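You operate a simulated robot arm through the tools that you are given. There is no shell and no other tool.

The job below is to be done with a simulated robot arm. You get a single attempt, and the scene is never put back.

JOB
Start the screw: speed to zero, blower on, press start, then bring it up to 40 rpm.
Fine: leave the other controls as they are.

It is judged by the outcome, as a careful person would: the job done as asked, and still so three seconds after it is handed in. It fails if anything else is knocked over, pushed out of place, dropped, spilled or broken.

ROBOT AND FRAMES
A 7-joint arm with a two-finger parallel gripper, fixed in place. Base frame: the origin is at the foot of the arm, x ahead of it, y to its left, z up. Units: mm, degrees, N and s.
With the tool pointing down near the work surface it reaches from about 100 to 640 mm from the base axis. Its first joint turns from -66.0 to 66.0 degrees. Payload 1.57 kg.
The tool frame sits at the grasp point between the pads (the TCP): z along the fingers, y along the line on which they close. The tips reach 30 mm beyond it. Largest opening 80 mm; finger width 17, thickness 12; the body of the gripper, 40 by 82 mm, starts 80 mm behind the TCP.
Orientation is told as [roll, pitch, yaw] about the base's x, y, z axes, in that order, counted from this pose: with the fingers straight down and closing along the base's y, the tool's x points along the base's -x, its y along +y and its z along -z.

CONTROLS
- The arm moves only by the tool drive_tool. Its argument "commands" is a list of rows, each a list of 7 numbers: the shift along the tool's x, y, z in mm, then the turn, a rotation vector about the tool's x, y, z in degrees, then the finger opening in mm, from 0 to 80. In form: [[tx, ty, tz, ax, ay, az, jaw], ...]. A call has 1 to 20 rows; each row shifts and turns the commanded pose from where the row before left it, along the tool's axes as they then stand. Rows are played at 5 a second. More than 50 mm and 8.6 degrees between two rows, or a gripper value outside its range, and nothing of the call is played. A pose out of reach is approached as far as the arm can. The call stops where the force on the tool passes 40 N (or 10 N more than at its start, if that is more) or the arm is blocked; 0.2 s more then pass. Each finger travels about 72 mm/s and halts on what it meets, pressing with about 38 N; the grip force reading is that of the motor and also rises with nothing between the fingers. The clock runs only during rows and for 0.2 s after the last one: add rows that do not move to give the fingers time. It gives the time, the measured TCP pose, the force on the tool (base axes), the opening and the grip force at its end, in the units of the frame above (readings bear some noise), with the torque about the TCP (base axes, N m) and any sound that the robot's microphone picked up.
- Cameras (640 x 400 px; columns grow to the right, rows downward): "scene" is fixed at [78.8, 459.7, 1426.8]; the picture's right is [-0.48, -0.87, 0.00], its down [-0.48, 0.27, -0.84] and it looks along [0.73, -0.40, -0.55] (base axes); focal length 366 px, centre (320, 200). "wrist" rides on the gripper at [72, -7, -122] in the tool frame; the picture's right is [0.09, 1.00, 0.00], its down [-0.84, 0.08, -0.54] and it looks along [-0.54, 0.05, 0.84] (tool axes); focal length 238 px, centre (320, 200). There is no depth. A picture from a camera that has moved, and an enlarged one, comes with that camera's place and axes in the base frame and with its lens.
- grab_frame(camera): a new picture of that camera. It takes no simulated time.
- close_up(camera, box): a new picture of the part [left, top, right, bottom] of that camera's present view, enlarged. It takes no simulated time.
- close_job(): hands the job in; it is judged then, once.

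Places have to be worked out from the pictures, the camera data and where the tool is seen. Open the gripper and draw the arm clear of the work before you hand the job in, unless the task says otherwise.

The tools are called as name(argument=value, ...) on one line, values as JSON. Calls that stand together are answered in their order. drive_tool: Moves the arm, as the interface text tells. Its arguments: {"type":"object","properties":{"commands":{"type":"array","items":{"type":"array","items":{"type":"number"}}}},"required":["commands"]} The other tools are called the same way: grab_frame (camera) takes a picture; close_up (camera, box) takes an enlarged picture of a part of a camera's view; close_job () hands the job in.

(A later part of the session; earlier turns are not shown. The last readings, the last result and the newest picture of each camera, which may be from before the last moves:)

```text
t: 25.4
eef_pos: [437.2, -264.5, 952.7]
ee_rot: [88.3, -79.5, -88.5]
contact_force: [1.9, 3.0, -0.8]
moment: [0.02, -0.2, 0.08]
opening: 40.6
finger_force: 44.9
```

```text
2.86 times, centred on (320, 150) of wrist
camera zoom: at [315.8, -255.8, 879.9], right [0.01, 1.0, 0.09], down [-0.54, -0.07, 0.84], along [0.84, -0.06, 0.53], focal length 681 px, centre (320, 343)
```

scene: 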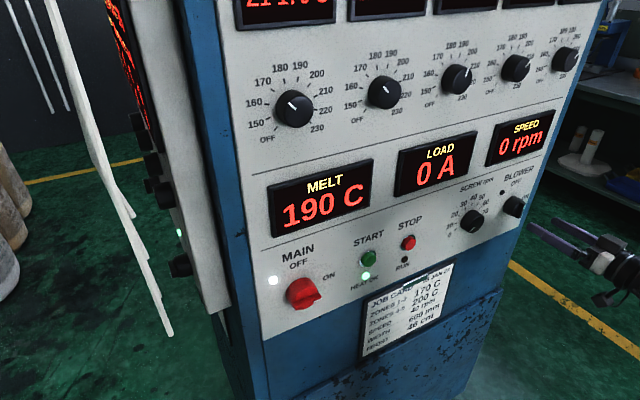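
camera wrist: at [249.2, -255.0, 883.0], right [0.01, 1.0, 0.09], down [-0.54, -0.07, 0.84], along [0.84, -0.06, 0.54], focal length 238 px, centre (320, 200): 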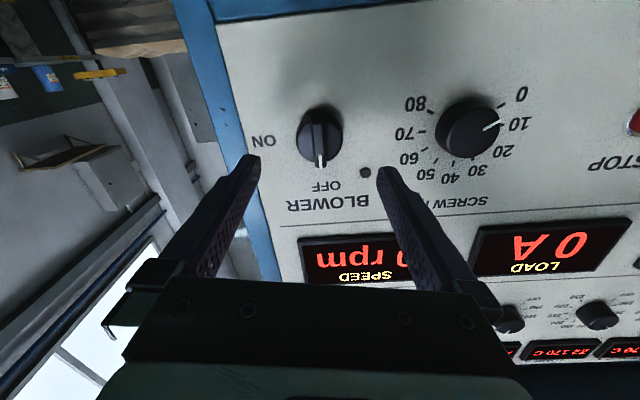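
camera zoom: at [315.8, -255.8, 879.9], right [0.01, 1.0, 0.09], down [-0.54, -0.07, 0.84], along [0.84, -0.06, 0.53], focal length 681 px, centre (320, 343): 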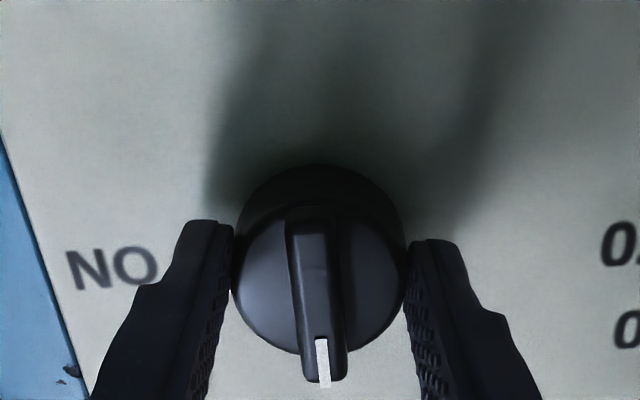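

I have a well-centred grip on the blower body (40.6 mm, only 3 N side load). I'll turn clockwise about 42° and check.

drive_tool(commands=[[0, 0, 0, 0, 0, 6, 34], [0, 0, 0, 0, 0, 6, 34], [0, 0, 0, 0, 0, 6, 34], [0, 0, 0, 0, 0, 6, 34], [0, 0, 0, 0, 0, 6, 34], [0, 0, 0, 0, 0, 6, 34], [0, 0, 0, 0, 0, 6, 34], [0, 0, 0, 0, 0, 0, 34]])

grab_frame(camera="wrist")

close_up(camera="scene", box=[450, 170, 570, 260])

```text
t: 27.2
eef_pos: [437.6, -263.0, 953.4]
ee_rot: [89.7, -37.6, -90.0]
contact_force: [-2.3, 20.7, 7.8]
moment: [-0.07, -0.17, 0.69]
opening: 40.7
finger_force: 44.7
```

```text
taken
camera wrist: at [316.1, -208.2, 903.5], right [0.0, 0.68, 0.73], down [-0.54, -0.61, 0.57], along [0.84, -0.4, 0.37], focal length 238 px, centre (320, 200)
```

wrist: 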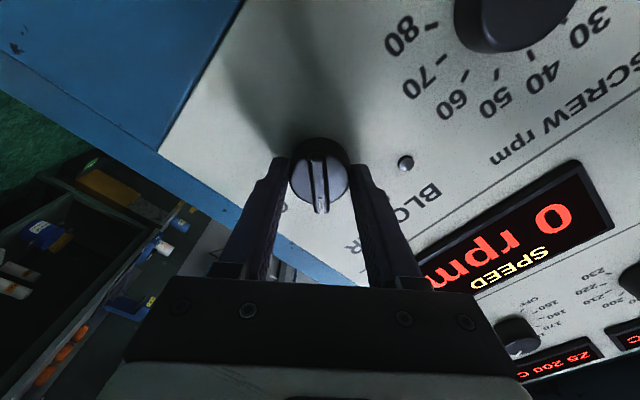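

```text
4.44 times, centred on (510, 215) of scene
camera zoom: at [78.6, 460.4, 1426.5], right [-0.48, -0.87, 0.0], down [-0.48, 0.27, -0.84], along [0.73, -0.41, -0.55], focal length 1628 px, centre (-524, 133)
```

zoom: 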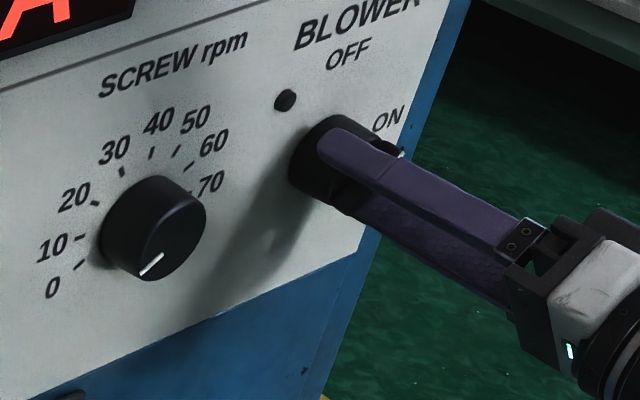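

The switch is turning with the gripper, and a 20 N side load calls for a small lateral correction. I'll shift about 1.5 mm and continue another 42°.

drive_tool(commands=[[0.9, 1.2, 0, 0, 0, 0, 34], [0, 0, 0, 0, 0, 6, 34], [0, 0, 0, 0, 0, 6, 34], [0, 0, 0, 0, 0, 6, 34], [0, 0, 0, 0, 0, 6, 34], [0, 0, 0, 0, 0, 6, 34], [0, 0, 0, 0, 0, 6, 34], [0, 0, 0, 0, 0, 0, 34]])

grab_frame(camera="wrist")

close_up(camera="scene", box=[450, 170, 570, 260])

```text
t: 29.0
eef_pos: [437.7, -262.8, 954.6]
ee_rot: [90.0, -1.5, -90.3]
contact_force: [0.2, 16.7, 15.5]
moment: [-0.05, 0.09, 0.77]
opening: 40.9
finger_force: 45.2
```

```text
taken
camera wrist: at [316.5, -188.7, 945.2], right [0.0, 0.12, 0.99], down [-0.55, -0.83, 0.1], along [0.84, -0.54, 0.06], focal length 238 px, centre (320, 200)
```

wrist: 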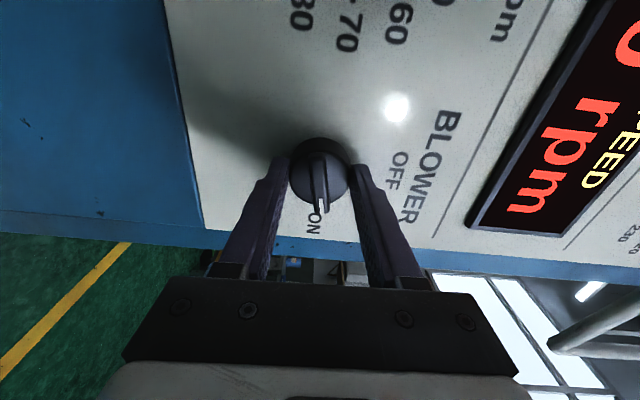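

```text
4.44 times, centred on (510, 215) of scene
camera zoom: at [78.6, 460.3, 1426.6], right [-0.48, -0.87, 0.0], down [-0.48, 0.27, -0.84], along [0.73, -0.41, -0.55], focal length 1628 px, centre (-524, 133)
```

zoom: 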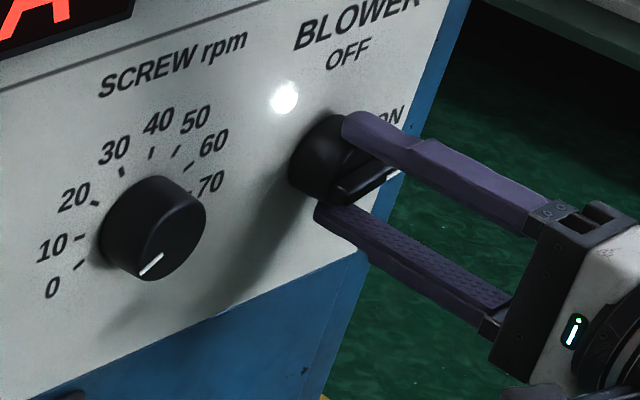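

The blower lamp has come on at about 78° of turn. I'll finish the rest of the quarter turn so the handle sits fully at ON, watching the torque.

drive_tool(commands=[[0.8, 0.8, 0, 0, 0, 0, 34], [0, 0, 0, 0, 0, 4, 34], [0, 0, 0, 0, 0, 4, 34], [0, 0, 0, 0, 0, 3, 34], [0, 0, 0, 0, 0, 0, 34]])

close_up(camera="wrist", box=[220, 80, 420, 240])

```text
t: 30.2
eef_pos: [438.6, -261.7, 955.4]
ee_rot: [89.9, 9.5, -90.4]
contact_force: [8.9, 13.5, 16.5]
moment: [0.0, -0.14, 0.52]
opening: 40.6
finger_force: 44.1
```

```text
2.50 times, centred on (320, 160) of wrist
camera zoom: at [316.5, -188.3, 959.6], right [0.0, -0.07, 1.0], down [-0.55, -0.83, -0.06], along [0.84, -0.55, -0.04], focal length 596 px, centre (320, 300)
```

zoom: 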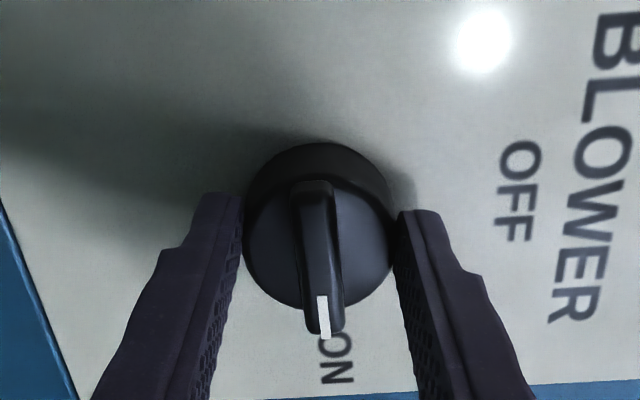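

The handle now points squarely at ON after 89° and the lamp is lit. I'll release and back away.

drive_tool(commands=[[0, 0, 0, 0, 0, 0, 45], [0, 0, 0, 0, 0, 0, 58], [0, 0, 0, 0, 0, 0, 58], [0, 0, -20, 0, 0, 0, 58], [0, 0, -30, 0, 0, 0, 58], [0, 0, -20, 0, 0, 0, 58], [0, 0, 0, 0, 0, 0, 58]])

grab_frame(camera="wrist")

grab_frame(camera="scene")

```text
t: 31.8
eef_pos: [367.8, -261.6, 953.2]
ee_rot: [89.8, 9.5, -90.5]
contact_force: [-0.8, 0.4, 0.1]
moment: [-0.01, 0.02, 0.0]
opening: 58.1
finger_force: 0.0
```

```text
taken
camera wrist: at [246.6, -187.7, 958.8], right [0.0, -0.07, 1.0], down [-0.55, -0.83, -0.06], along [0.84, -0.55, -0.04], focal length 238 px, centre (320, 200)
```

wrist: 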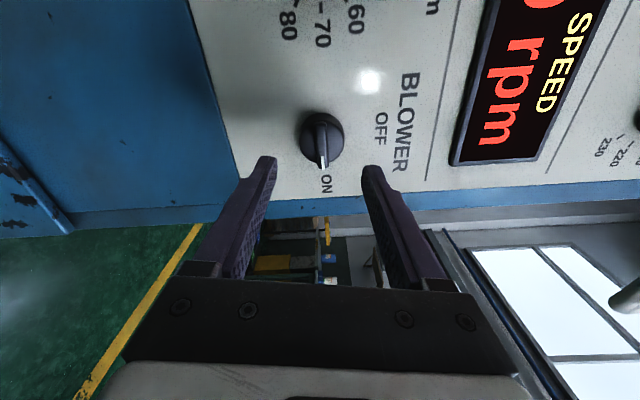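

```text
taken
```

scene: 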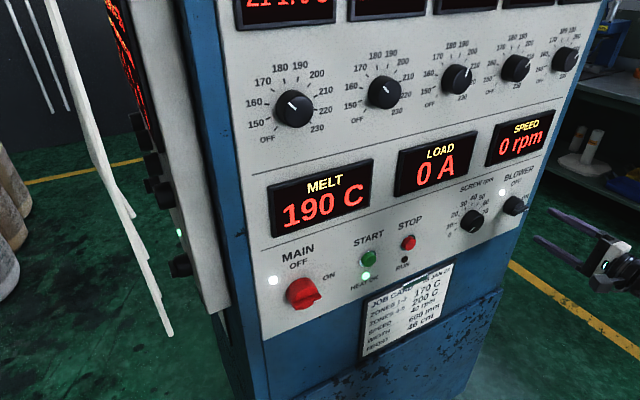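

The blower is on (lamp lit), the speed knob is at 0 and HEAT OK is lit. Now for START: I'll turn the gripper back to about +30°, close the fingers, and move left toward y≈140 staying well in front of the panel.

drive_tool(commands=[[0, 0, 0, 0, 0, -7.8, 40], [0, 0, 0, 0, 0, -7.8, 20], [0, 0, 0, 0, 0, -7.8, 0], [0, 0, 0, 0, 0, -7.8, 0], [0, 0, 0, 0, 0, -7.8, 0], [0, 0, 0, 0, 0, -7.8, 0], [0, 0, 0, 0, 0, -7.8, 0], [0, 0, 0, 0, 0, -7.8, 0], [0, 0, 0, 0, 0, -7.8, 0], [0, 0, 0, 0, 0, 0, 0]])

```text
t: 34.0
eef_pos: [367.7, -260.9, 955.1]
ee_rot: [89.4, -60.9, -89.9]
contact_force: [0.0, 0.4, 0.1]
moment: [-0.02, -0.01, -0.03]
opening: 0.2
finger_force: 21.6
```

The gripper is closed and at +29°. I'll translate left along the panel at a constant stand-off.

drive_tool(commands=[[21.1, 39.4, 0, 0, 0, 0, 0], [21.1, 39.4, 0, 0, 0, 0, 0], [21.1, 39.4, 0, 0, 0, 0, 0], [21.1, 39.4, 0, 0, 0, 0, 0], [21.1, 39.4, 0, 0, 0, 0, 0], [21.1, 39.4, 0, 0, 0, 0, 0], [21.1, 39.4, 0, 0, 0, 0, 0], [21.1, 39.4, 0, 0, 0, 0, 0], [21.1, 39.4, 0, 0, 0, 0, 0], [0, 0, 0, 0, 0, 0, 0]])

grab_frame(camera="wrist")

grab_frame(camera="scene")

```text
t: 36.2
eef_pos: [347.7, -37.5, 957.3]
ee_rot: [89.3, -60.8, -89.6]
contact_force: [-0.4, -0.8, 0.0]
moment: [0.03, -0.02, 0.01]
opening: 0.0
finger_force: 21.0
out of reach, approached as far as the arm can: row 5, 6, 7, 8, 9
```

```text
taken
camera wrist: at [225.9, -6.7, 891.5], right [0.01, 0.91, 0.41], down [-0.54, -0.34, 0.77], along [0.84, -0.22, 0.49], focal length 238 px, centre (320, 200)
```

wrist: 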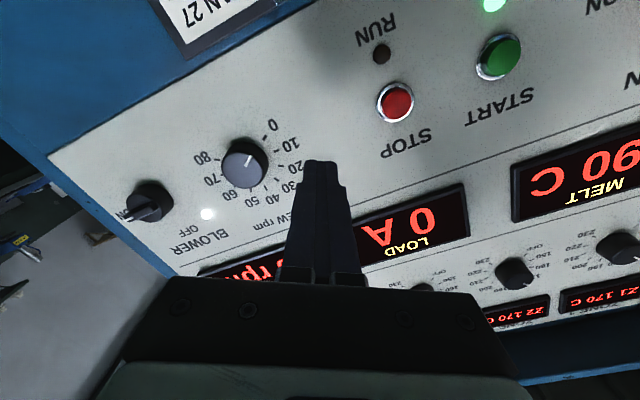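

```text
taken
```

scene: 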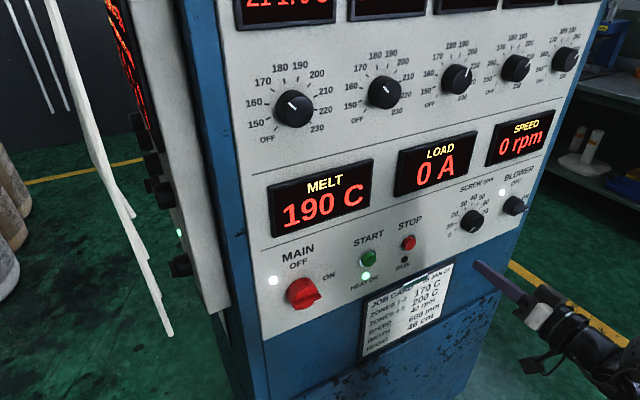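

The arm folds too tightly at this stand-off (stuck near y≈−37, x≈348). There is free panel here between the speed knob and STOP, so I'll extend forward to x≈405, still short of the buttons, and then continue left.

drive_tool(commands=[[0, 0, 20, 0, 0, 0, 0], [0, 0, 20, 0, 0, 0, 0], [0, 0, 17, 0, 0, 0, 0], [0, 0, 0, 0, 0, 0, 0]])

```text
t: 37.2
eef_pos: [399.2, -51.5, 954.3]
ee_rot: [89.3, -60.6, -89.7]
contact_force: [0.2, 0.0, 1.0]
moment: [0.0, -0.01, 0.03]
opening: 0.0
finger_force: 20.9
out of reach, approached as far as the arm can: row 1, 2, 3
```

Horizontal pointing is blocked near y≈0, but earlier a slightly down-tilted tool was fine there. For a button press a tilt is harmless, so I'll tilt the fingers about 17° downward and roll back to neutral here.

drive_tool(commands=[[0, 0, 0, 4.1, 7.3, 0, 0], [0, 0, 0, 4.1, 7.3, 0, 0], [0, 0, 0, 0, 0, -7.3, 0], [0, 0, 0, 0, 0, -7.3, 0], [0, 0, 0, 0, 0, -7.3, 0], [0, 0, 0, 0, 0, -7.3, 0], [0, 0, 0, 0, 0, 0, 0]])

```text
t: 38.8
eef_pos: [399.3, -50.4, 955.8]
ee_rot: [0.0, -72.8, -0.5]
contact_force: [-0.6, 0.1, 0.3]
moment: [-0.02, -0.02, -0.04]
opening: 0.0
finger_force: 20.6
```

The tool is tilted 17° down with neutral roll. I'll move left now toward START.

drive_tool(commands=[[0, 40, 0, 0, 0, 0, 0], [0, 40, 0, 0, 0, 0, 0], [0, 40, 0, 0, 0, 0, 0], [0, 40, 0, 0, 0, 0, 0], [0, 30, 0, 0, 0, 0, 0], [0, 0, 0, 0, 0, 0, 0]])

grab_frame(camera="wrist")

close_up(camera="scene", box=[300, 180, 460, 300])

```text
t: 40.2
eef_pos: [387.4, -39.9, 954.0]
ee_rot: [0.2, -72.9, -0.4]
contact_force: [0.2, 0.5, -1.1]
moment: [-0.01, -0.02, -0.02]
opening: 0.0
finger_force: 21.1
out of reach, approached as far as the arm can: row 1, 2, 3, 4, 5
```

```text
taken
camera wrist: at [249.7, -44.9, 921.0], right [-0.02, 1.0, -0.09], down [-0.27, 0.08, 0.96], along [0.96, 0.05, 0.27], focal length 238 px, centre (320, 200)
```

wrist: 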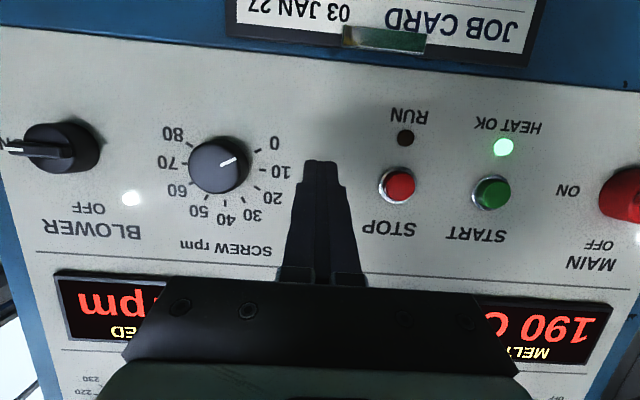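

```text
3.33 times, centred on (380, 240) of scene
camera zoom: at [78.8, 459.7, 1426.8], right [-0.48, -0.87, 0.0], down [-0.48, 0.27, -0.84], along [0.73, -0.4, -0.55], focal length 1221 px, centre (120, 67)
```

zoom: 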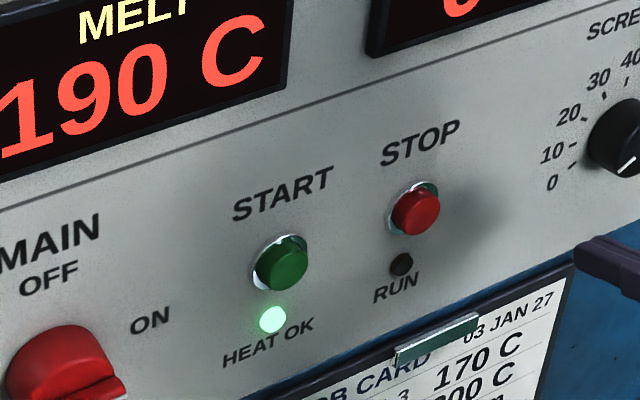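

It's still blocked at y≈−40 at this height. Earlier, higher up and more tilted, y≈−10 was fine, so I'll raise the tool about 100 mm, tilt it further down, and then slide left.

drive_tool(commands=[[-32, 0, -9.8, 0, 0, 0, 0], [-32, 0, -9.8, 0, 0, 0, 0], [-32, 0, -9.8, 0, 0, 0, 0], [0, 0, 0, 0, 8, 0, 0], [0, 0, 0, 0, 8, 0, 0], [0, 0, 0, 0, 8, 0, 0], [0, 0, 0, 0, 0, 0, 0]])

```text
t: 41.8
eef_pos: [387.1, -41.1, 1054.1]
ee_rot: [0.2, -48.8, -0.7]
contact_force: [-0.1, 0.2, 0.3]
moment: [0.01, 0.06, 0.01]
opening: 0.0
finger_force: 21.3
```

That was reached cleanly. Now I'll slide left to y≈+140 at this height and tilt.

drive_tool(commands=[[0, 40, 0, 0, 0, 0, 0], [0, 40, 0, 0, 0, 0, 0], [0, 40, 0, 0, 0, 0, 0], [0, 40, 0, 0, 0, 0, 0], [0, 21, 0, 0, 0, 0, 0], [0, 0, 0, 0, 0, 0, 0]])

```text
t: 43.2
eef_pos: [389.6, 141.2, 1054.5]
ee_rot: [0.2, -49.0, -0.7]
contact_force: [0.7, 0.2, -0.4]
moment: [-0.01, 0.01, 0.04]
opening: 0.2
finger_force: 21.3
```

We're past the blocked region, at y≈141. I'll pitch back up toward horizontal and descend to the START button's height.

drive_tool(commands=[[0, 0, 0, 0, -8, 0, 0], [0, 0, 0, 0, -8, 0, 0], [0, 0, 0, 0, -8, 0, 0], [28.7, 0, 8.8, 0, 0, 0, 0], [28.7, 0, 8.8, 0, 0, 0, 0], [20, 0, 6, 0, 0, 0, 0], [0, 0, 0, 0, 0, 0, 0]])

grab_frame(camera="wrist")

grab_frame(camera="scene")

```text
t: 44.8
eef_pos: [388.9, 140.7, 974.3]
ee_rot: [0.6, -73.0, -1.0]
contact_force: [0.0, -0.3, 0.2]
moment: [0.02, 0.0, -0.03]
opening: 0.0
finger_force: 21.7
```

```text
taken
camera wrist: at [252.5, 135.9, 939.7], right [-0.02, 1.0, -0.09], down [-0.27, 0.08, 0.96], along [0.96, 0.04, 0.27], focal length 238 px, centre (320, 200)
```

wrist: 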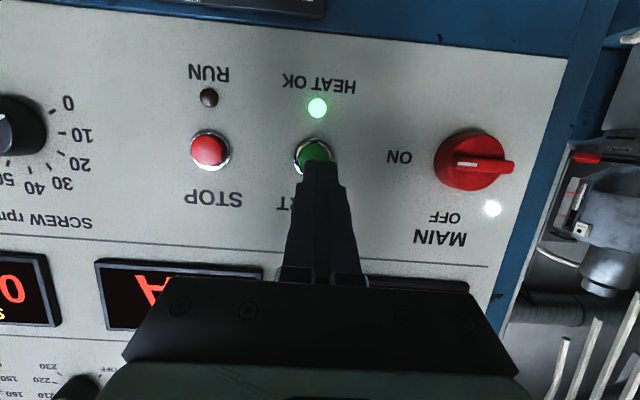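

```text
taken
```

scene: 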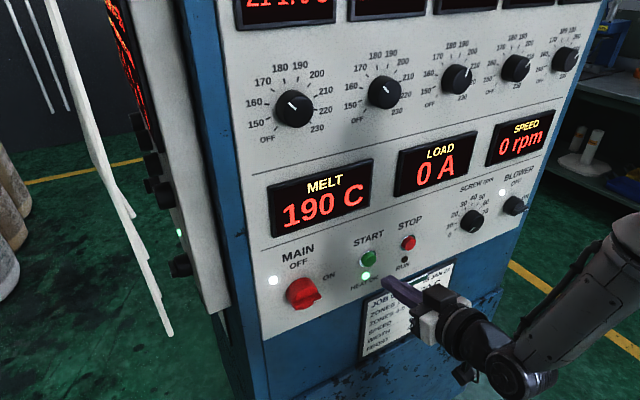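

START is almost straight ahead, partly hidden by the fingertips. I'll zoom in to fix its position.

close_up(camera="wrist", box=[240, 80, 400, 220])

close_up(camera="scene", box=[320, 210, 480, 330])

```text
2.86 times, centred on (320, 150) of wrist
camera zoom: at [252.5, 135.9, 939.7], right [-0.02, 1.0, -0.09], down [-0.27, 0.08, 0.96], along [0.96, 0.04, 0.27], focal length 681 px, centre (320, 343)
```

zoom: 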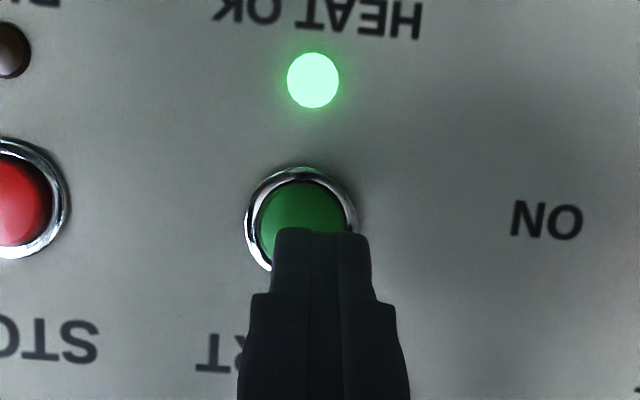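

```text
3.33 times, centred on (400, 270) of scene
camera zoom: at [78.8, 459.7, 1426.8], right [-0.48, -0.87, 0.0], down [-0.48, 0.27, -0.84], along [0.73, -0.4, -0.55], focal length 1221 px, centre (53, -33)
```

zoom: 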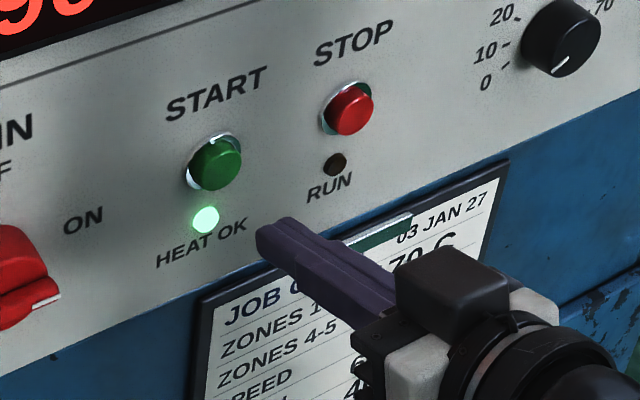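

START's centre works out at about y≈135, z≈962. With the 17° tilt, the leading fingertip edge sits at TCP height, so I'll shift to y=135, z=962 and advance to just short of the button.

drive_tool(commands=[[11.3, -5.7, 3.4, 0, 0, 0, 0], [-4.4, 0, 14.3, 0, 0, 0, 0], [-4.4, 0, 14.3, 0, 0, 0, 0], [0, 0, 0, 0, 0, 0, 0]])

close_up(camera="wrist", box=[240, 80, 400, 220])

close_up(camera="scene", box=[320, 210, 480, 330])

```text
t: 45.8
eef_pos: [419.4, 134.1, 963.1]
ee_rot: [0.3, -72.9, -0.8]
contact_force: [-0.9, 0.0, 0.2]
moment: [0.01, 0.03, -0.03]
opening: 0.0
finger_force: 21.3
```

```text
2.86 times, centred on (320, 150) of wrist
camera zoom: at [282.6, 129.9, 928.2], right [-0.02, 1.0, -0.09], down [-0.27, 0.08, 0.96], along [0.96, 0.04, 0.27], focal length 681 px, centre (320, 343)
```

zoom: 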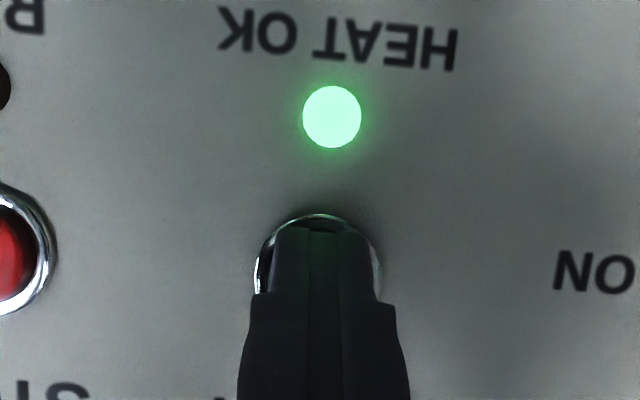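

```text
3.33 times, centred on (400, 270) of scene
camera zoom: at [78.8, 459.7, 1426.8], right [-0.48, -0.87, 0.0], down [-0.48, 0.27, -0.84], along [0.73, -0.4, -0.55], focal length 1221 px, centre (53, -33)
```

zoom: 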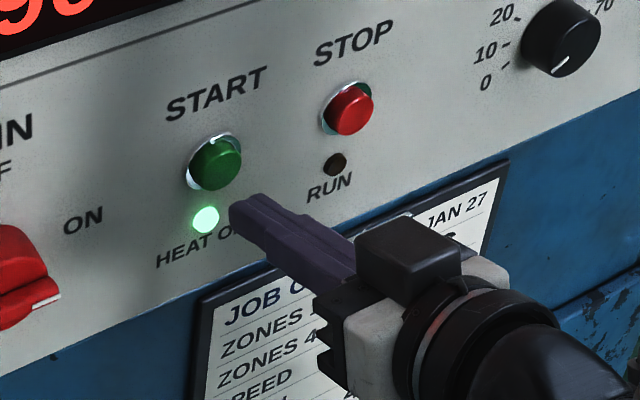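

The fingertips are centred on START. I'll advance in small steps along the panel normal, checking force and the RUN lamp.

drive_tool(commands=[[-0.88, 0, 2.87, 0, 0, 0, 0], [-0.88, 0, 2.87, 0, 0, 0, 0], [-0.88, 0, 2.87, 0, 0, 0, 0], [0, 0, 0, 0, 0, 0, 0]])

close_up(camera="scene", box=[320, 210, 480, 330])

```text
t: 46.8
eef_pos: [428.7, 133.8, 962.5]
ee_rot: [0.3, -72.9, -0.8]
contact_force: [0.5, -0.7, 0.9]
moment: [0.0, 0.02, 0.0]
opening: 0.0
finger_force: 21.2
```

```text
3.33 times, centred on (400, 270) of scene
camera zoom: at [78.8, 459.7, 1426.8], right [-0.48, -0.87, 0.0], down [-0.48, 0.27, -0.84], along [0.73, -0.4, -0.55], focal length 1221 px, centre (53, -33)
```

zoom: 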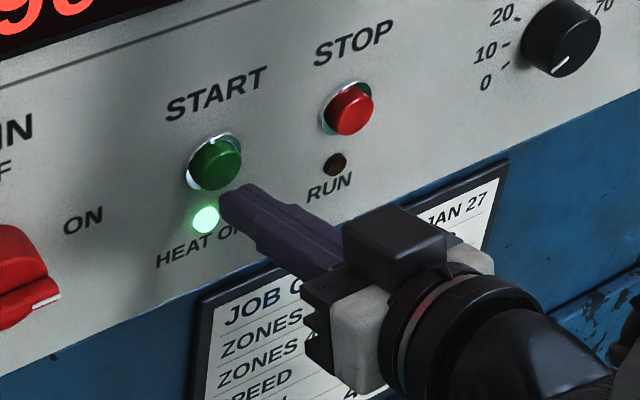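

No contact yet. I'll continue in 2 mm steps.

drive_tool(commands=[[-0.58, 0, 1.91, 0, 0, 0, 0], [-0.58, 0, 1.91, 0, 0, 0, 0], [-0.29, 0, 0.96, 0, 0, 0, 0], [0, 0, 0, 0, 0, 0, 0]])

close_up(camera="scene", box=[320, 210, 480, 330])

```text
t: 47.8
eef_pos: [433.3, 134.3, 963.1]
ee_rot: [0.2, -73.0, -0.7]
contact_force: [0.0, 0.3, 0.6]
moment: [-0.02, -0.01, -0.01]
opening: 0.3
finger_force: 21.0
```

```text
3.33 times, centred on (400, 270) of scene
camera zoom: at [78.8, 459.7, 1426.8], right [-0.48, -0.87, 0.0], down [-0.48, 0.27, -0.84], along [0.73, -0.4, -0.55], focal length 1221 px, centre (53, -33)
```

zoom: 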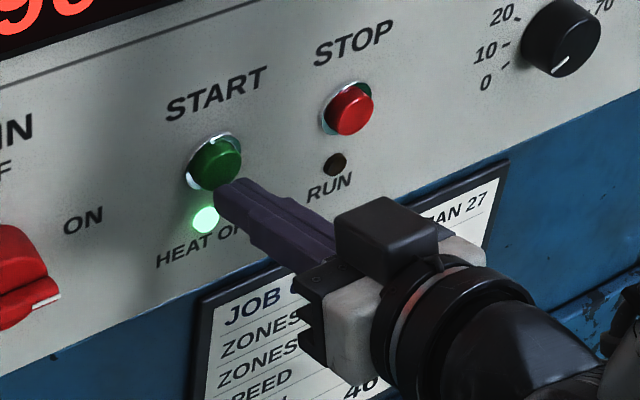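

Still no contact at a tip depth of x≈464. I'll keep going gently.

drive_tool(commands=[[-0.58, 0, 1.91, 0, 0, 0, 0], [-0.58, 0, 1.91, 0, 0, 0, 0], [0, 0, 0, 0, 0, 0, 0]])

close_up(camera="scene", box=[320, 210, 480, 330])

```text
t: 48.6
eef_pos: [438.2, 135.0, 962.9]
ee_rot: [0.2, -72.9, -0.8]
contact_force: [-1.5, -0.2, -0.1]
moment: [0.03, -0.01, 0.02]
opening: 0.0
finger_force: 21.7
```

```text
3.33 times, centred on (400, 270) of scene
camera zoom: at [78.8, 459.7, 1426.8], right [-0.48, -0.87, 0.0], down [-0.48, 0.27, -0.84], along [0.73, -0.4, -0.55], focal length 1221 px, centre (53, -33)
```

zoom: 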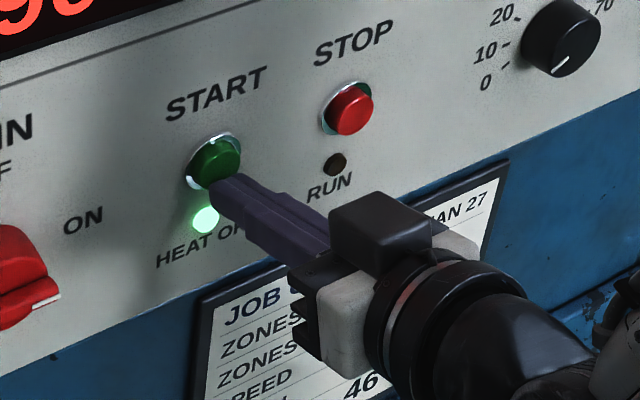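

A slight −1.5 N suggests first contact. I'll press further in small steps.

drive_tool(commands=[[-0.44, 0, 1.43, 0, 0, 0, 0], [-0.44, 0, 1.43, 0, 0, 0, 0], [0, 0, 0, 0, 0, 0, 0]])

close_up(camera="scene", box=[320, 210, 480, 330])

```text
t: 49.4
eef_pos: [440.0, 135.1, 962.7]
ee_rot: [0.3, -73.0, -0.8]
contact_force: [-4.4, 0.4, 1.6]
moment: [0.01, -0.04, 0.0]
opening: 0.0
finger_force: 21.7
heard: click
```

```text
3.33 times, centred on (400, 270) of scene
camera zoom: at [78.7, 459.7, 1426.8], right [-0.48, -0.87, 0.0], down [-0.48, 0.27, -0.84], along [0.73, -0.4, -0.55], focal length 1221 px, centre (53, -33)
```

zoom: 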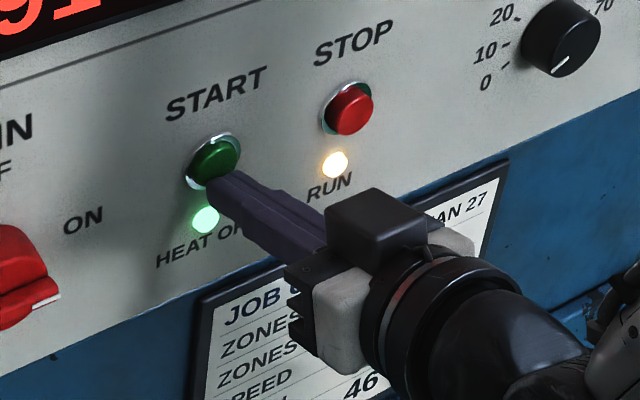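

I heard a click and the RUN lamp is lit, so the screw has started. I'll back off the button along the panel normal and look at the displays.

drive_tool(commands=[[4.4, 0, -14.3, 0, 0, 0, 0], [8.7, 0, -28.7, 0, 0, 0, 0], [2, 0, -7, 0, 0, 0, 0], [0, 0, 0, 0, 0, 0, 0]])

grab_frame(camera="scene")

```text
t: 50.4
eef_pos: [388.0, 135.2, 963.5]
ee_rot: [0.3, -72.9, -0.7]
contact_force: [0.8, 0.1, -0.6]
moment: [-0.01, -0.01, -0.01]
opening: 0.0
finger_force: 21.7
```

```text
taken
```

scene: 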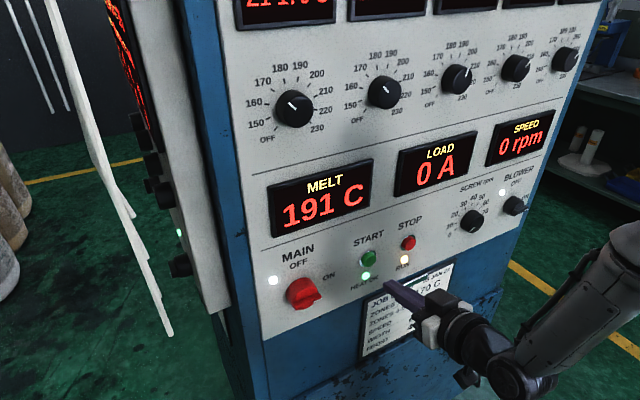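

RUN stays lit, SPEED reads 0 rpm and LOAD 0 A. I'll return to the speed knob by the same route: up, tilt down, then across to the right.

drive_tool(commands=[[-28.7, 0, -8.8, 0, 0, 0, 0], [-28.7, 0, -8.8, 0, 0, 0, 0], [-28.7, 0, -8.8, 0, 0, 0, 0], [0, 0, 0, 0, 8, 0, 0], [0, 0, 0, 0, 8, 0, 0], [0, 0, 0, 0, 8, 0, 0], [0, -41, 0, 0, 0, 0, 0], [0, -41, 0, 0, 0, 0, 0], [0, -41, 0, 0, 0, 0, 0], [0, -41, 0, 0, 0, 0, 0], [0, -41, 0, 0, 0, 0, 0], [0, -41, 0, 0, 0, 0, 0], [0, -41, 0, 0, 0, 0, 0], [0, 0, 0, 0, 0, 0, 0]])

```text
t: 53.4
eef_pos: [385.2, -152.8, 1050.4]
ee_rot: [0.1, -49.0, -0.6]
contact_force: [0.1, 0.4, -0.3]
moment: [0.02, 0.01, -0.02]
opening: 0.0
finger_force: 21.2
```

We crossed back over cleanly. I'll pitch up, descend to the knob row with a little extra stand-off, level the tool and open the jaw.

drive_tool(commands=[[0, 0, 0, 0, -8, 0, 0], [0, 0, 0, 0, -8, 0, 0], [0, 0, 0, 0, -8, 0, 0], [30.1, 0, 4, 0, 0, 0, 20], [30.1, 0, 4, 0, 0, 0, 40], [30.1, 0, 4, 0, 0, 0, 60], [0, 0, 0, 0, -8.4, 0, 80], [0, 0, 0, 0, -8.4, 0, 80], [0, 0, 0, 0, 0, 0, 80]])

grab_frame(camera="wrist")

```text
t: 55.4
eef_pos: [370.8, -152.1, 962.6]
ee_rot: [20.8, -89.8, -21.3]
contact_force: [-0.1, 0.4, 0.2]
moment: [0.02, -0.01, 0.02]
opening: 80.2
finger_force: 0.1
```

```text
taken
camera wrist: at [248.7, -156.4, 889.7], right [0.01, 1.0, -0.09], down [-0.54, 0.08, 0.84], along [0.84, 0.04, 0.54], focal length 238 px, centre (320, 200)
```

wrist: 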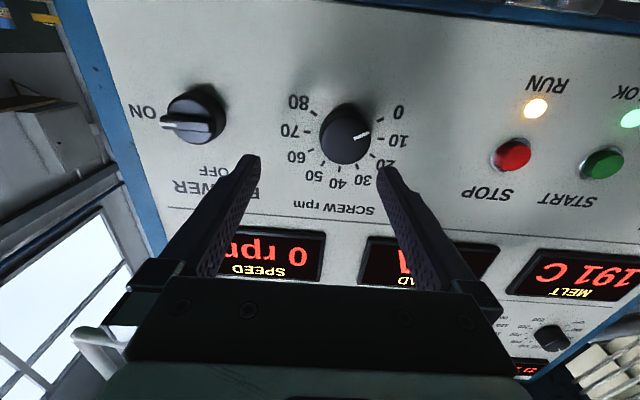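

RUN is lit and the pointer is on 0. I'll align on the known knob axis (y −129.8, z 959.5) with a small +5° roll and move in around the knob.

drive_tool(commands=[[3.1, 22.8, 0, 0, 0, 0, 80], [0, 0, 0, 0, 0, 5, 80], [0, 0, 25, 0, 0, 0, 80], [0, 0, 20, 0, 0, 0, 80], [0, 0, 0, 0, 0, 0, 80]])

close_up(camera="wrist", box=[220, 80, 420, 220])

```text
t: 56.6
eef_pos: [415.7, -129.9, 960.6]
ee_rot: [87.0, -84.9, -87.5]
contact_force: [-0.7, 0.3, -0.7]
moment: [0.01, 0.02, -0.02]
opening: 80.2
finger_force: 0.0
```

```text
2.86 times, centred on (320, 150) of wrist
camera zoom: at [294.2, -127.2, 886.6], right [0.01, 1.0, 0.0], down [-0.54, 0.01, 0.84], along [0.84, -0.01, 0.54], focal length 681 px, centre (320, 343)
```

zoom: 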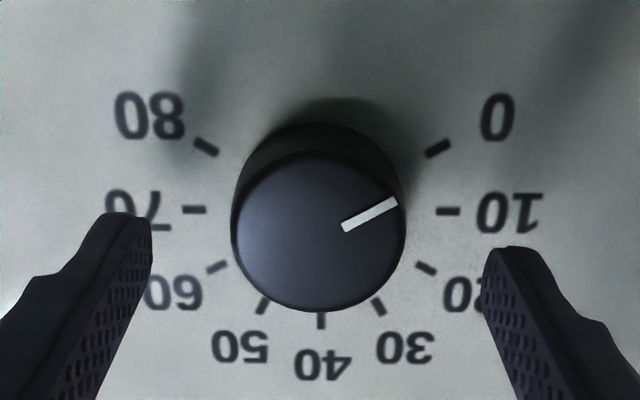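

The view is symmetric and the knob is within about 1–2 mm of the axis. I'll advance and grip.

drive_tool(commands=[[1, 0, 12, 0, 0, 0, 80], [0, 0, 9, 0, 0, 0, 80], [0, 0, 0, 0, 0, 0, 55], [0, 0, 0, 0, 0, 0, 38], [0, 0, 0, 0, 0, 0, 38], [0, 0, 0, 0, 0, 0, 38]])

```text
t: 58.0
eef_pos: [436.9, -128.9, 958.9]
ee_rot: [87.0, -84.9, -87.4]
contact_force: [3.9, -1.6, -2.1]
moment: [-0.04, 0.12, -0.14]
opening: 44.7
finger_force: 44.8
```

A well-centred grip with negligible side load. I'll turn clockwise 30° (about 10 rpm) and check the display and load.

drive_tool(commands=[[0, 0, 0, 0, 0, 5, 38], [0, 0, 0, 0, 0, 5, 38], [0, 0, 0, 0, 0, 5, 38], [0, 0, 0, 0, 0, 5, 38], [0, 0, 0, 0, 0, 5, 38], [0, 0, 0, 0, 0, 5, 38], [0, 0, 0, 0, 0, 0, 38]])

grab_frame(camera="scene")

close_up(camera="wrist", box=[220, 80, 420, 220])

```text
t: 59.6
eef_pos: [438.6, -129.1, 958.3]
ee_rot: [89.7, -54.9, -90.2]
contact_force: [4.0, 6.3, 3.0]
moment: [0.0, 0.11, 0.54]
opening: 44.2
finger_force: 44.4
```

```text
taken
```

scene: 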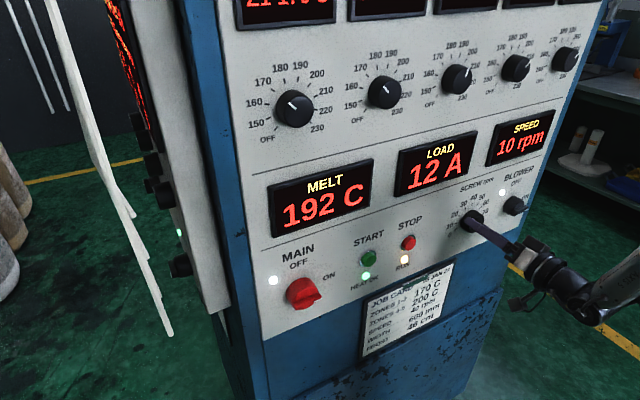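

```text
2.86 times, centred on (320, 150) of wrist
camera zoom: at [315.8, -91.1, 895.2], right [0.01, 0.87, 0.5], down [-0.54, -0.41, 0.73], along [0.84, -0.28, 0.47], focal length 681 px, centre (320, 343)
```

zoom: 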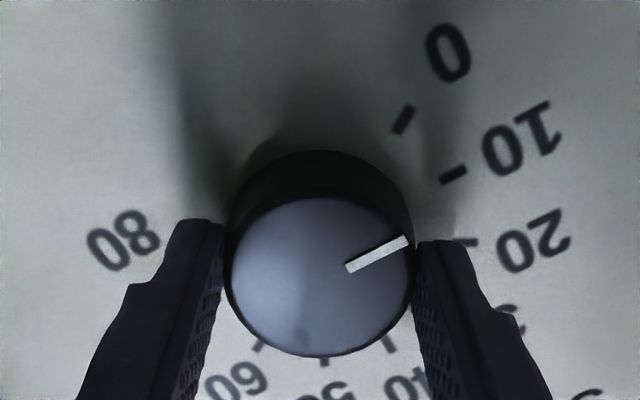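

SPEED is 10 rpm and LOAD 12 A, so 30° per 10 rpm is confirmed. I'll continue another 30° to 20 rpm.

drive_tool(commands=[[0, 0.3, 0, 0, 0, 5, 38], [0, 0, 0, 0, 0, 5, 38], [0, 0, 0, 0, 0, 5, 38], [0, 0, 0, 0, 0, 5, 38], [0, 0, 0, 0, 0, 5, 38], [0, 0, 0, 0, 0, 5, 38], [0, 0, 0, 0, 0, 0, 38]])

close_up(camera="scene", box=[260, 110, 570, 300])

```text
t: 61.2
eef_pos: [438.0, -128.2, 959.1]
ee_rot: [89.9, -24.9, -90.4]
contact_force: [11.9, 16.5, 7.5]
moment: [-0.04, -0.11, 0.36]
opening: 44.5
finger_force: 45.3
```

```text
2.06 times, centred on (415, 205) of scene
camera zoom: at [79.0, 460.2, 1426.6], right [-0.48, -0.87, 0.0], down [-0.48, 0.27, -0.84], along [0.73, -0.41, -0.55], focal length 756 px, centre (124, 190)
```

zoom: 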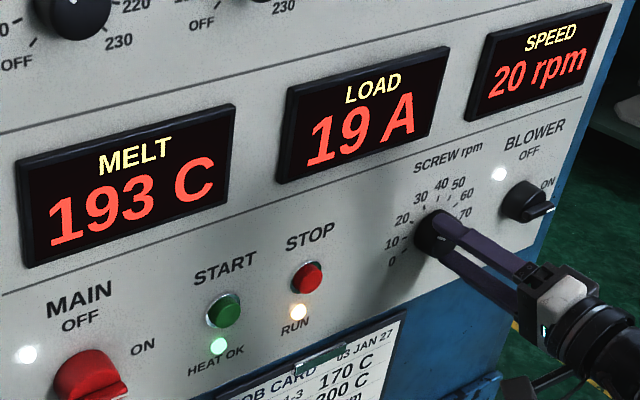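

20 rpm, 19 A, RUN still lit. I'll add a small lateral correction and continue 30° toward 30 rpm.

drive_tool(commands=[[0.7, 0.7, 0.3, 0, 0, 0, 38], [0, 0, 0, 0, 0, 5, 38], [0, 0, 0, 0, 0, 5, 38], [0, 0, 0, 0, 0, 5, 38], [0, 0, 0, 0, 0, 5, 38], [0, 0, 0, 0, 0, 5, 38], [0, 0, 0, 0, 0, 0, 38]])

close_up(camera="scene", box=[260, 110, 570, 300])

```text
t: 62.8
eef_pos: [437.6, -128.4, 959.1]
ee_rot: [90.0, 0.1, -90.5]
contact_force: [-5.9, 8.5, 14.7]
moment: [-0.03, -0.23, 0.79]
opening: 44.4
finger_force: 44.6
```

```text
2.06 times, centred on (415, 205) of scene
camera zoom: at [78.4, 460.0, 1426.7], right [-0.48, -0.87, 0.0], down [-0.48, 0.27, -0.84], along [0.73, -0.41, -0.55], focal length 756 px, centre (124, 190)
```

zoom: 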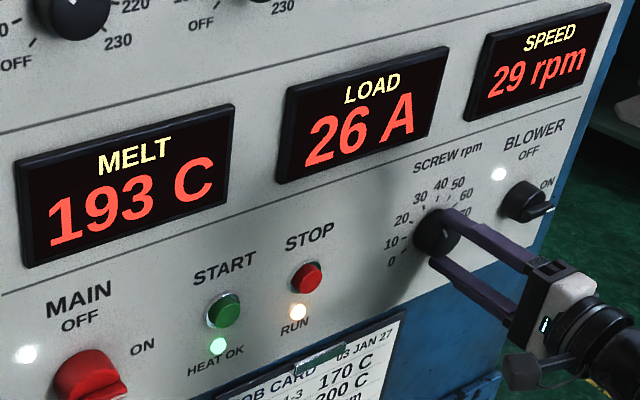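

29 rpm, 26 A at gripper roll 90°. To avoid the far roll limit, I'll release, rotate the open gripper back around the knob by 72°, and regrip.

drive_tool(commands=[[0, 0, 0, 0, 0, 0, 50], [0, 0, 0, 0, 0, 0, 65], [0, 0, 0, 0, 0, 0, 80], [0, 0, 0, 0, 0, 0, 80], [0, 0, 0, 0, 0, -8, 80], [0, 0, 0, 0, 0, -8, 80], [0, 0, 0, 0, 0, -8, 80], [0, 0, 0, 0, 0, -8, 80], [0, 0, 0, 0, 0, -8, 80], [0, 0, 0, 0, 0, -8, 80], [0, 0, 0, 0, 0, -8, 80], [0, 0, 0, 0, 0, -8, 80], [0, 0, 0, 0, 0, -8, 80], [0, 0, 0, 0, 0, 0, 80]])

close_up(camera="scene", box=[260, 110, 570, 300])

close_up(camera="wrist", box=[220, 80, 420, 220])

```text
t: 65.8
eef_pos: [437.8, -129.2, 957.7]
ee_rot: [89.1, -71.9, -89.7]
contact_force: [-0.5, -1.0, 0.4]
moment: [0.02, -0.01, -0.01]
opening: 79.9
finger_force: 0.1
```

```text
2.06 times, centred on (415, 205) of scene
camera zoom: at [78.8, 459.7, 1426.8], right [-0.48, -0.87, 0.0], down [-0.48, 0.27, -0.84], along [0.73, -0.4, -0.55], focal length 756 px, centre (124, 190)
```

zoom: 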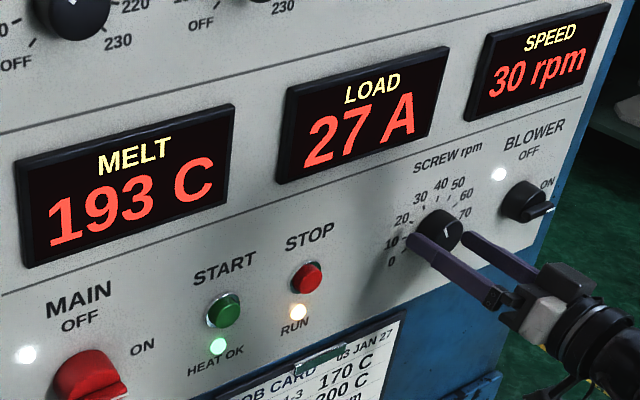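

```text
2.86 times, centred on (320, 150) of wrist
camera zoom: at [315.7, -110.5, 887.7], right [0.01, 0.98, 0.22], down [-0.54, -0.18, 0.82], along [0.84, -0.13, 0.52], focal length 681 px, centre (320, 343)
```

zoom: 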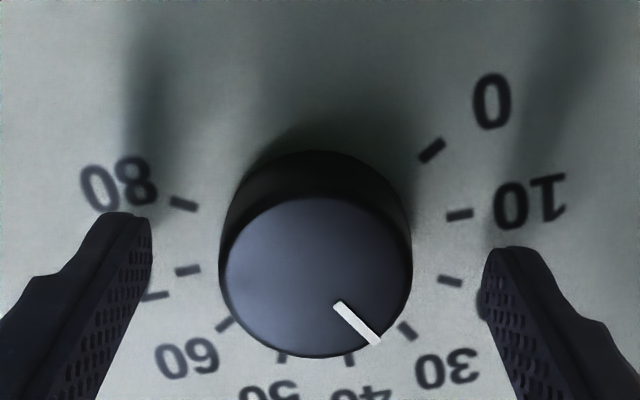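

The display has settled at 30 rpm, so it lags a little. I'll regrip here and turn a further 29°, then wait for it to settle.

drive_tool(commands=[[0, 0, 0, 0, 0, 0, 55], [0, 0, 0, 0, 0, 0, 38], [0, 0, 0, 0, 0, 0, 38], [0, 0, 0, 0, 0, 0, 38], [0, 0, 0, 0, 0, 5, 38], [0, 0, 0, 0, 0, 5, 38], [0, 0, 0, 0, 0, 5, 38], [0, 0, 0, 0, 0, 5, 38], [0, 0, 0, 0, 0, 5, 38], [0, 0, 0, 0, 0, 4, 38], [0, 0, 0, 0, 0, 0, 38], [0, 0, 0, 0, 0, 0, 38], [0, 0, 0, 0, 0, 0, 38], [0, 0, 0, 0, 0, 0, 38], [0, 0, 0, 0, 0, 0, 38]])

close_up(camera="scene", box=[260, 110, 570, 300])

close_up(camera="wrist", box=[220, 80, 420, 220])

```text
t: 69.0
eef_pos: [437.6, -127.9, 958.8]
ee_rot: [89.7, -42.9, -90.3]
contact_force: [-3.0, -3.8, 1.0]
moment: [0.01, -0.2, -0.32]
opening: 45.0
finger_force: 45.2
```

```text
2.06 times, centred on (415, 205) of scene
camera zoom: at [78.7, 459.6, 1426.8], right [-0.48, -0.87, 0.0], down [-0.48, 0.27, -0.84], along [0.73, -0.4, -0.55], focal length 756 px, centre (124, 190)
```

zoom: 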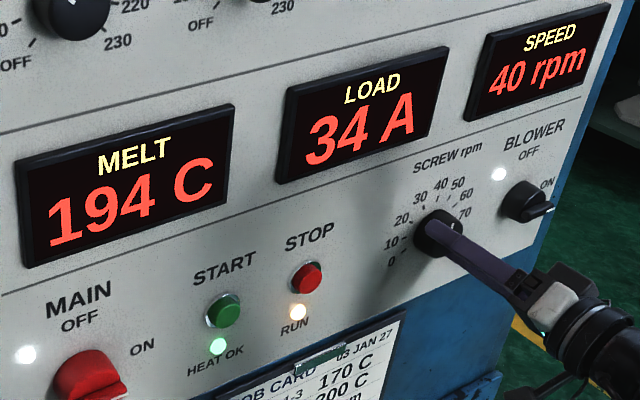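

```text
2.86 times, centred on (320, 150) of wrist
camera zoom: at [316.1, -78.3, 904.5], right [0.01, 0.75, 0.67], down [-0.54, -0.56, 0.63], along [0.84, -0.37, 0.4], focal length 681 px, centre (320, 343)
```

zoom: 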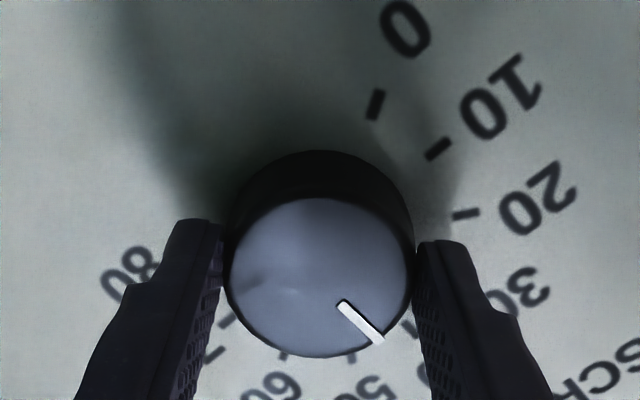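

SPEED reads 40 rpm with 34 A load. I'll wait a moment to confirm it is steady, then release gently and check that it holds.

drive_tool(commands=[[0, 0, 0, 0, 0, 0, 38], [0, 0, 0, 0, 0, 0, 38], [0, 0, 0, 0, 0, 0, 38], [0, 0, 0, 0, 0, 0, 38], [0, 0, 0, 0, 0, 0, 38], [0, 0, 0, 0, 0, 0, 48], [0, 0, 0, 0, 0, 0, 62], [0, 0, 0, 0, 0, 0, 80], [0, 0, 0, 0, 0, 0, 80], [0, 0, 0, 0, 0, 0, 80], [0, 0, 0, 0, 0, 0, 80], [0, 0, 0, 0, 0, 0, 80]])

close_up(camera="scene", box=[260, 110, 570, 300])

close_up(camera="wrist", box=[220, 80, 420, 220])

```text
t: 71.6
eef_pos: [438.0, -128.7, 958.6]
ee_rot: [89.7, -42.9, -90.3]
contact_force: [0.4, 0.0, -0.4]
moment: [-0.02, 0.01, 0.02]
opening: 80.3
finger_force: 0.1
```

```text
2.06 times, centred on (415, 205) of scene
camera zoom: at [78.8, 459.7, 1426.8], right [-0.48, -0.87, 0.0], down [-0.48, 0.27, -0.84], along [0.73, -0.4, -0.55], focal length 756 px, centre (124, 190)
```

zoom: 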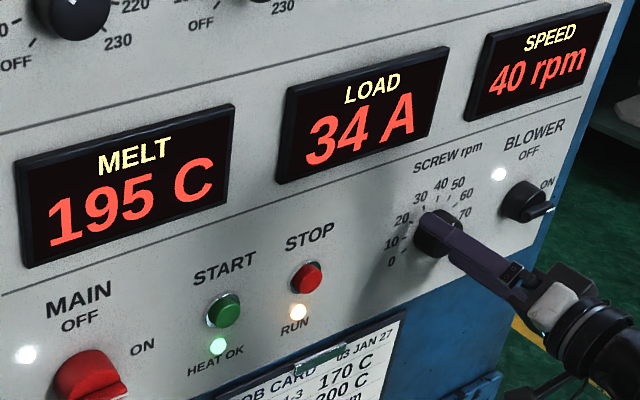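

```text
2.86 times, centred on (320, 150) of wrist
camera zoom: at [316.1, -78.2, 904.4], right [0.01, 0.75, 0.67], down [-0.54, -0.56, 0.63], along [0.84, -0.37, 0.4], focal length 681 px, centre (320, 343)
```

zoom: 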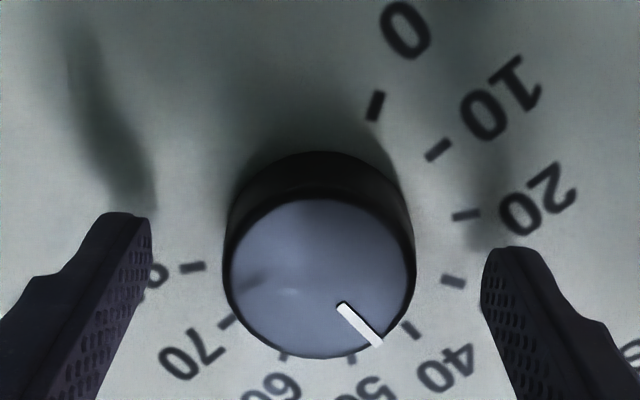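

SPEED holds at 40 rpm with the knob released, and RUN and the blower lamp are lit. I'll withdraw straight back from the panel.

drive_tool(commands=[[0, 0, -20, 0, 0, 0, 80], [0, 0, -30, 0, 0, 0, 80], [0, 0, -25, 0, 0, 0, 80], [0, 0, 0, 0, 0, 0, 80], [0, 0, 0, 0, 0, 0, 80]])

grab_frame(camera="scene")

grab_frame(camera="wrist")

```text
t: 72.8
eef_pos: [362.6, -127.4, 959.6]
ee_rot: [89.7, -43.0, -90.3]
contact_force: [-0.1, 1.0, -0.4]
moment: [-0.03, -0.02, -0.01]
opening: 80.0
finger_force: 0.1
```

```text
taken
```

scene: 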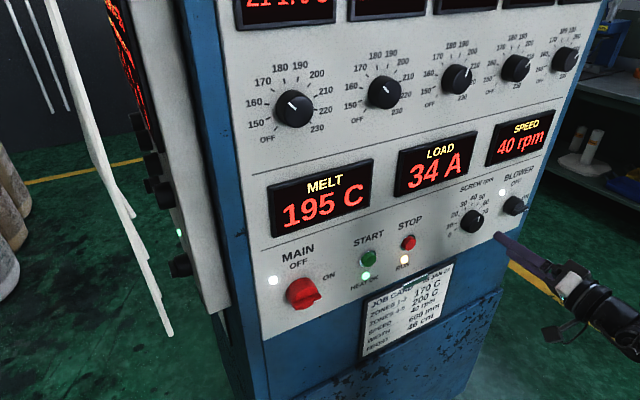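

```text
taken
camera wrist: at [240.8, -77.0, 904.5], right [0.01, 0.75, 0.67], down [-0.54, -0.56, 0.63], along [0.84, -0.37, 0.4], focal length 238 px, centre (320, 200)
```

wrist: 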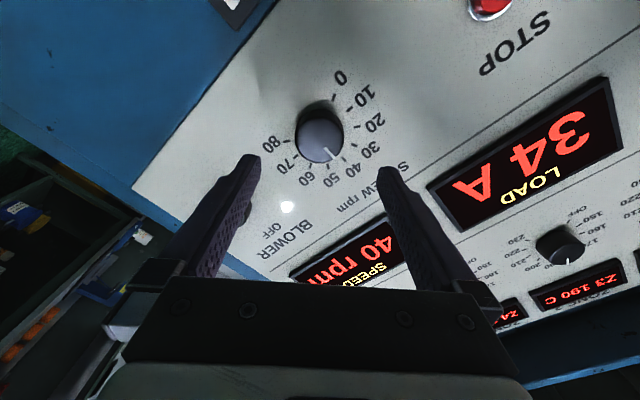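

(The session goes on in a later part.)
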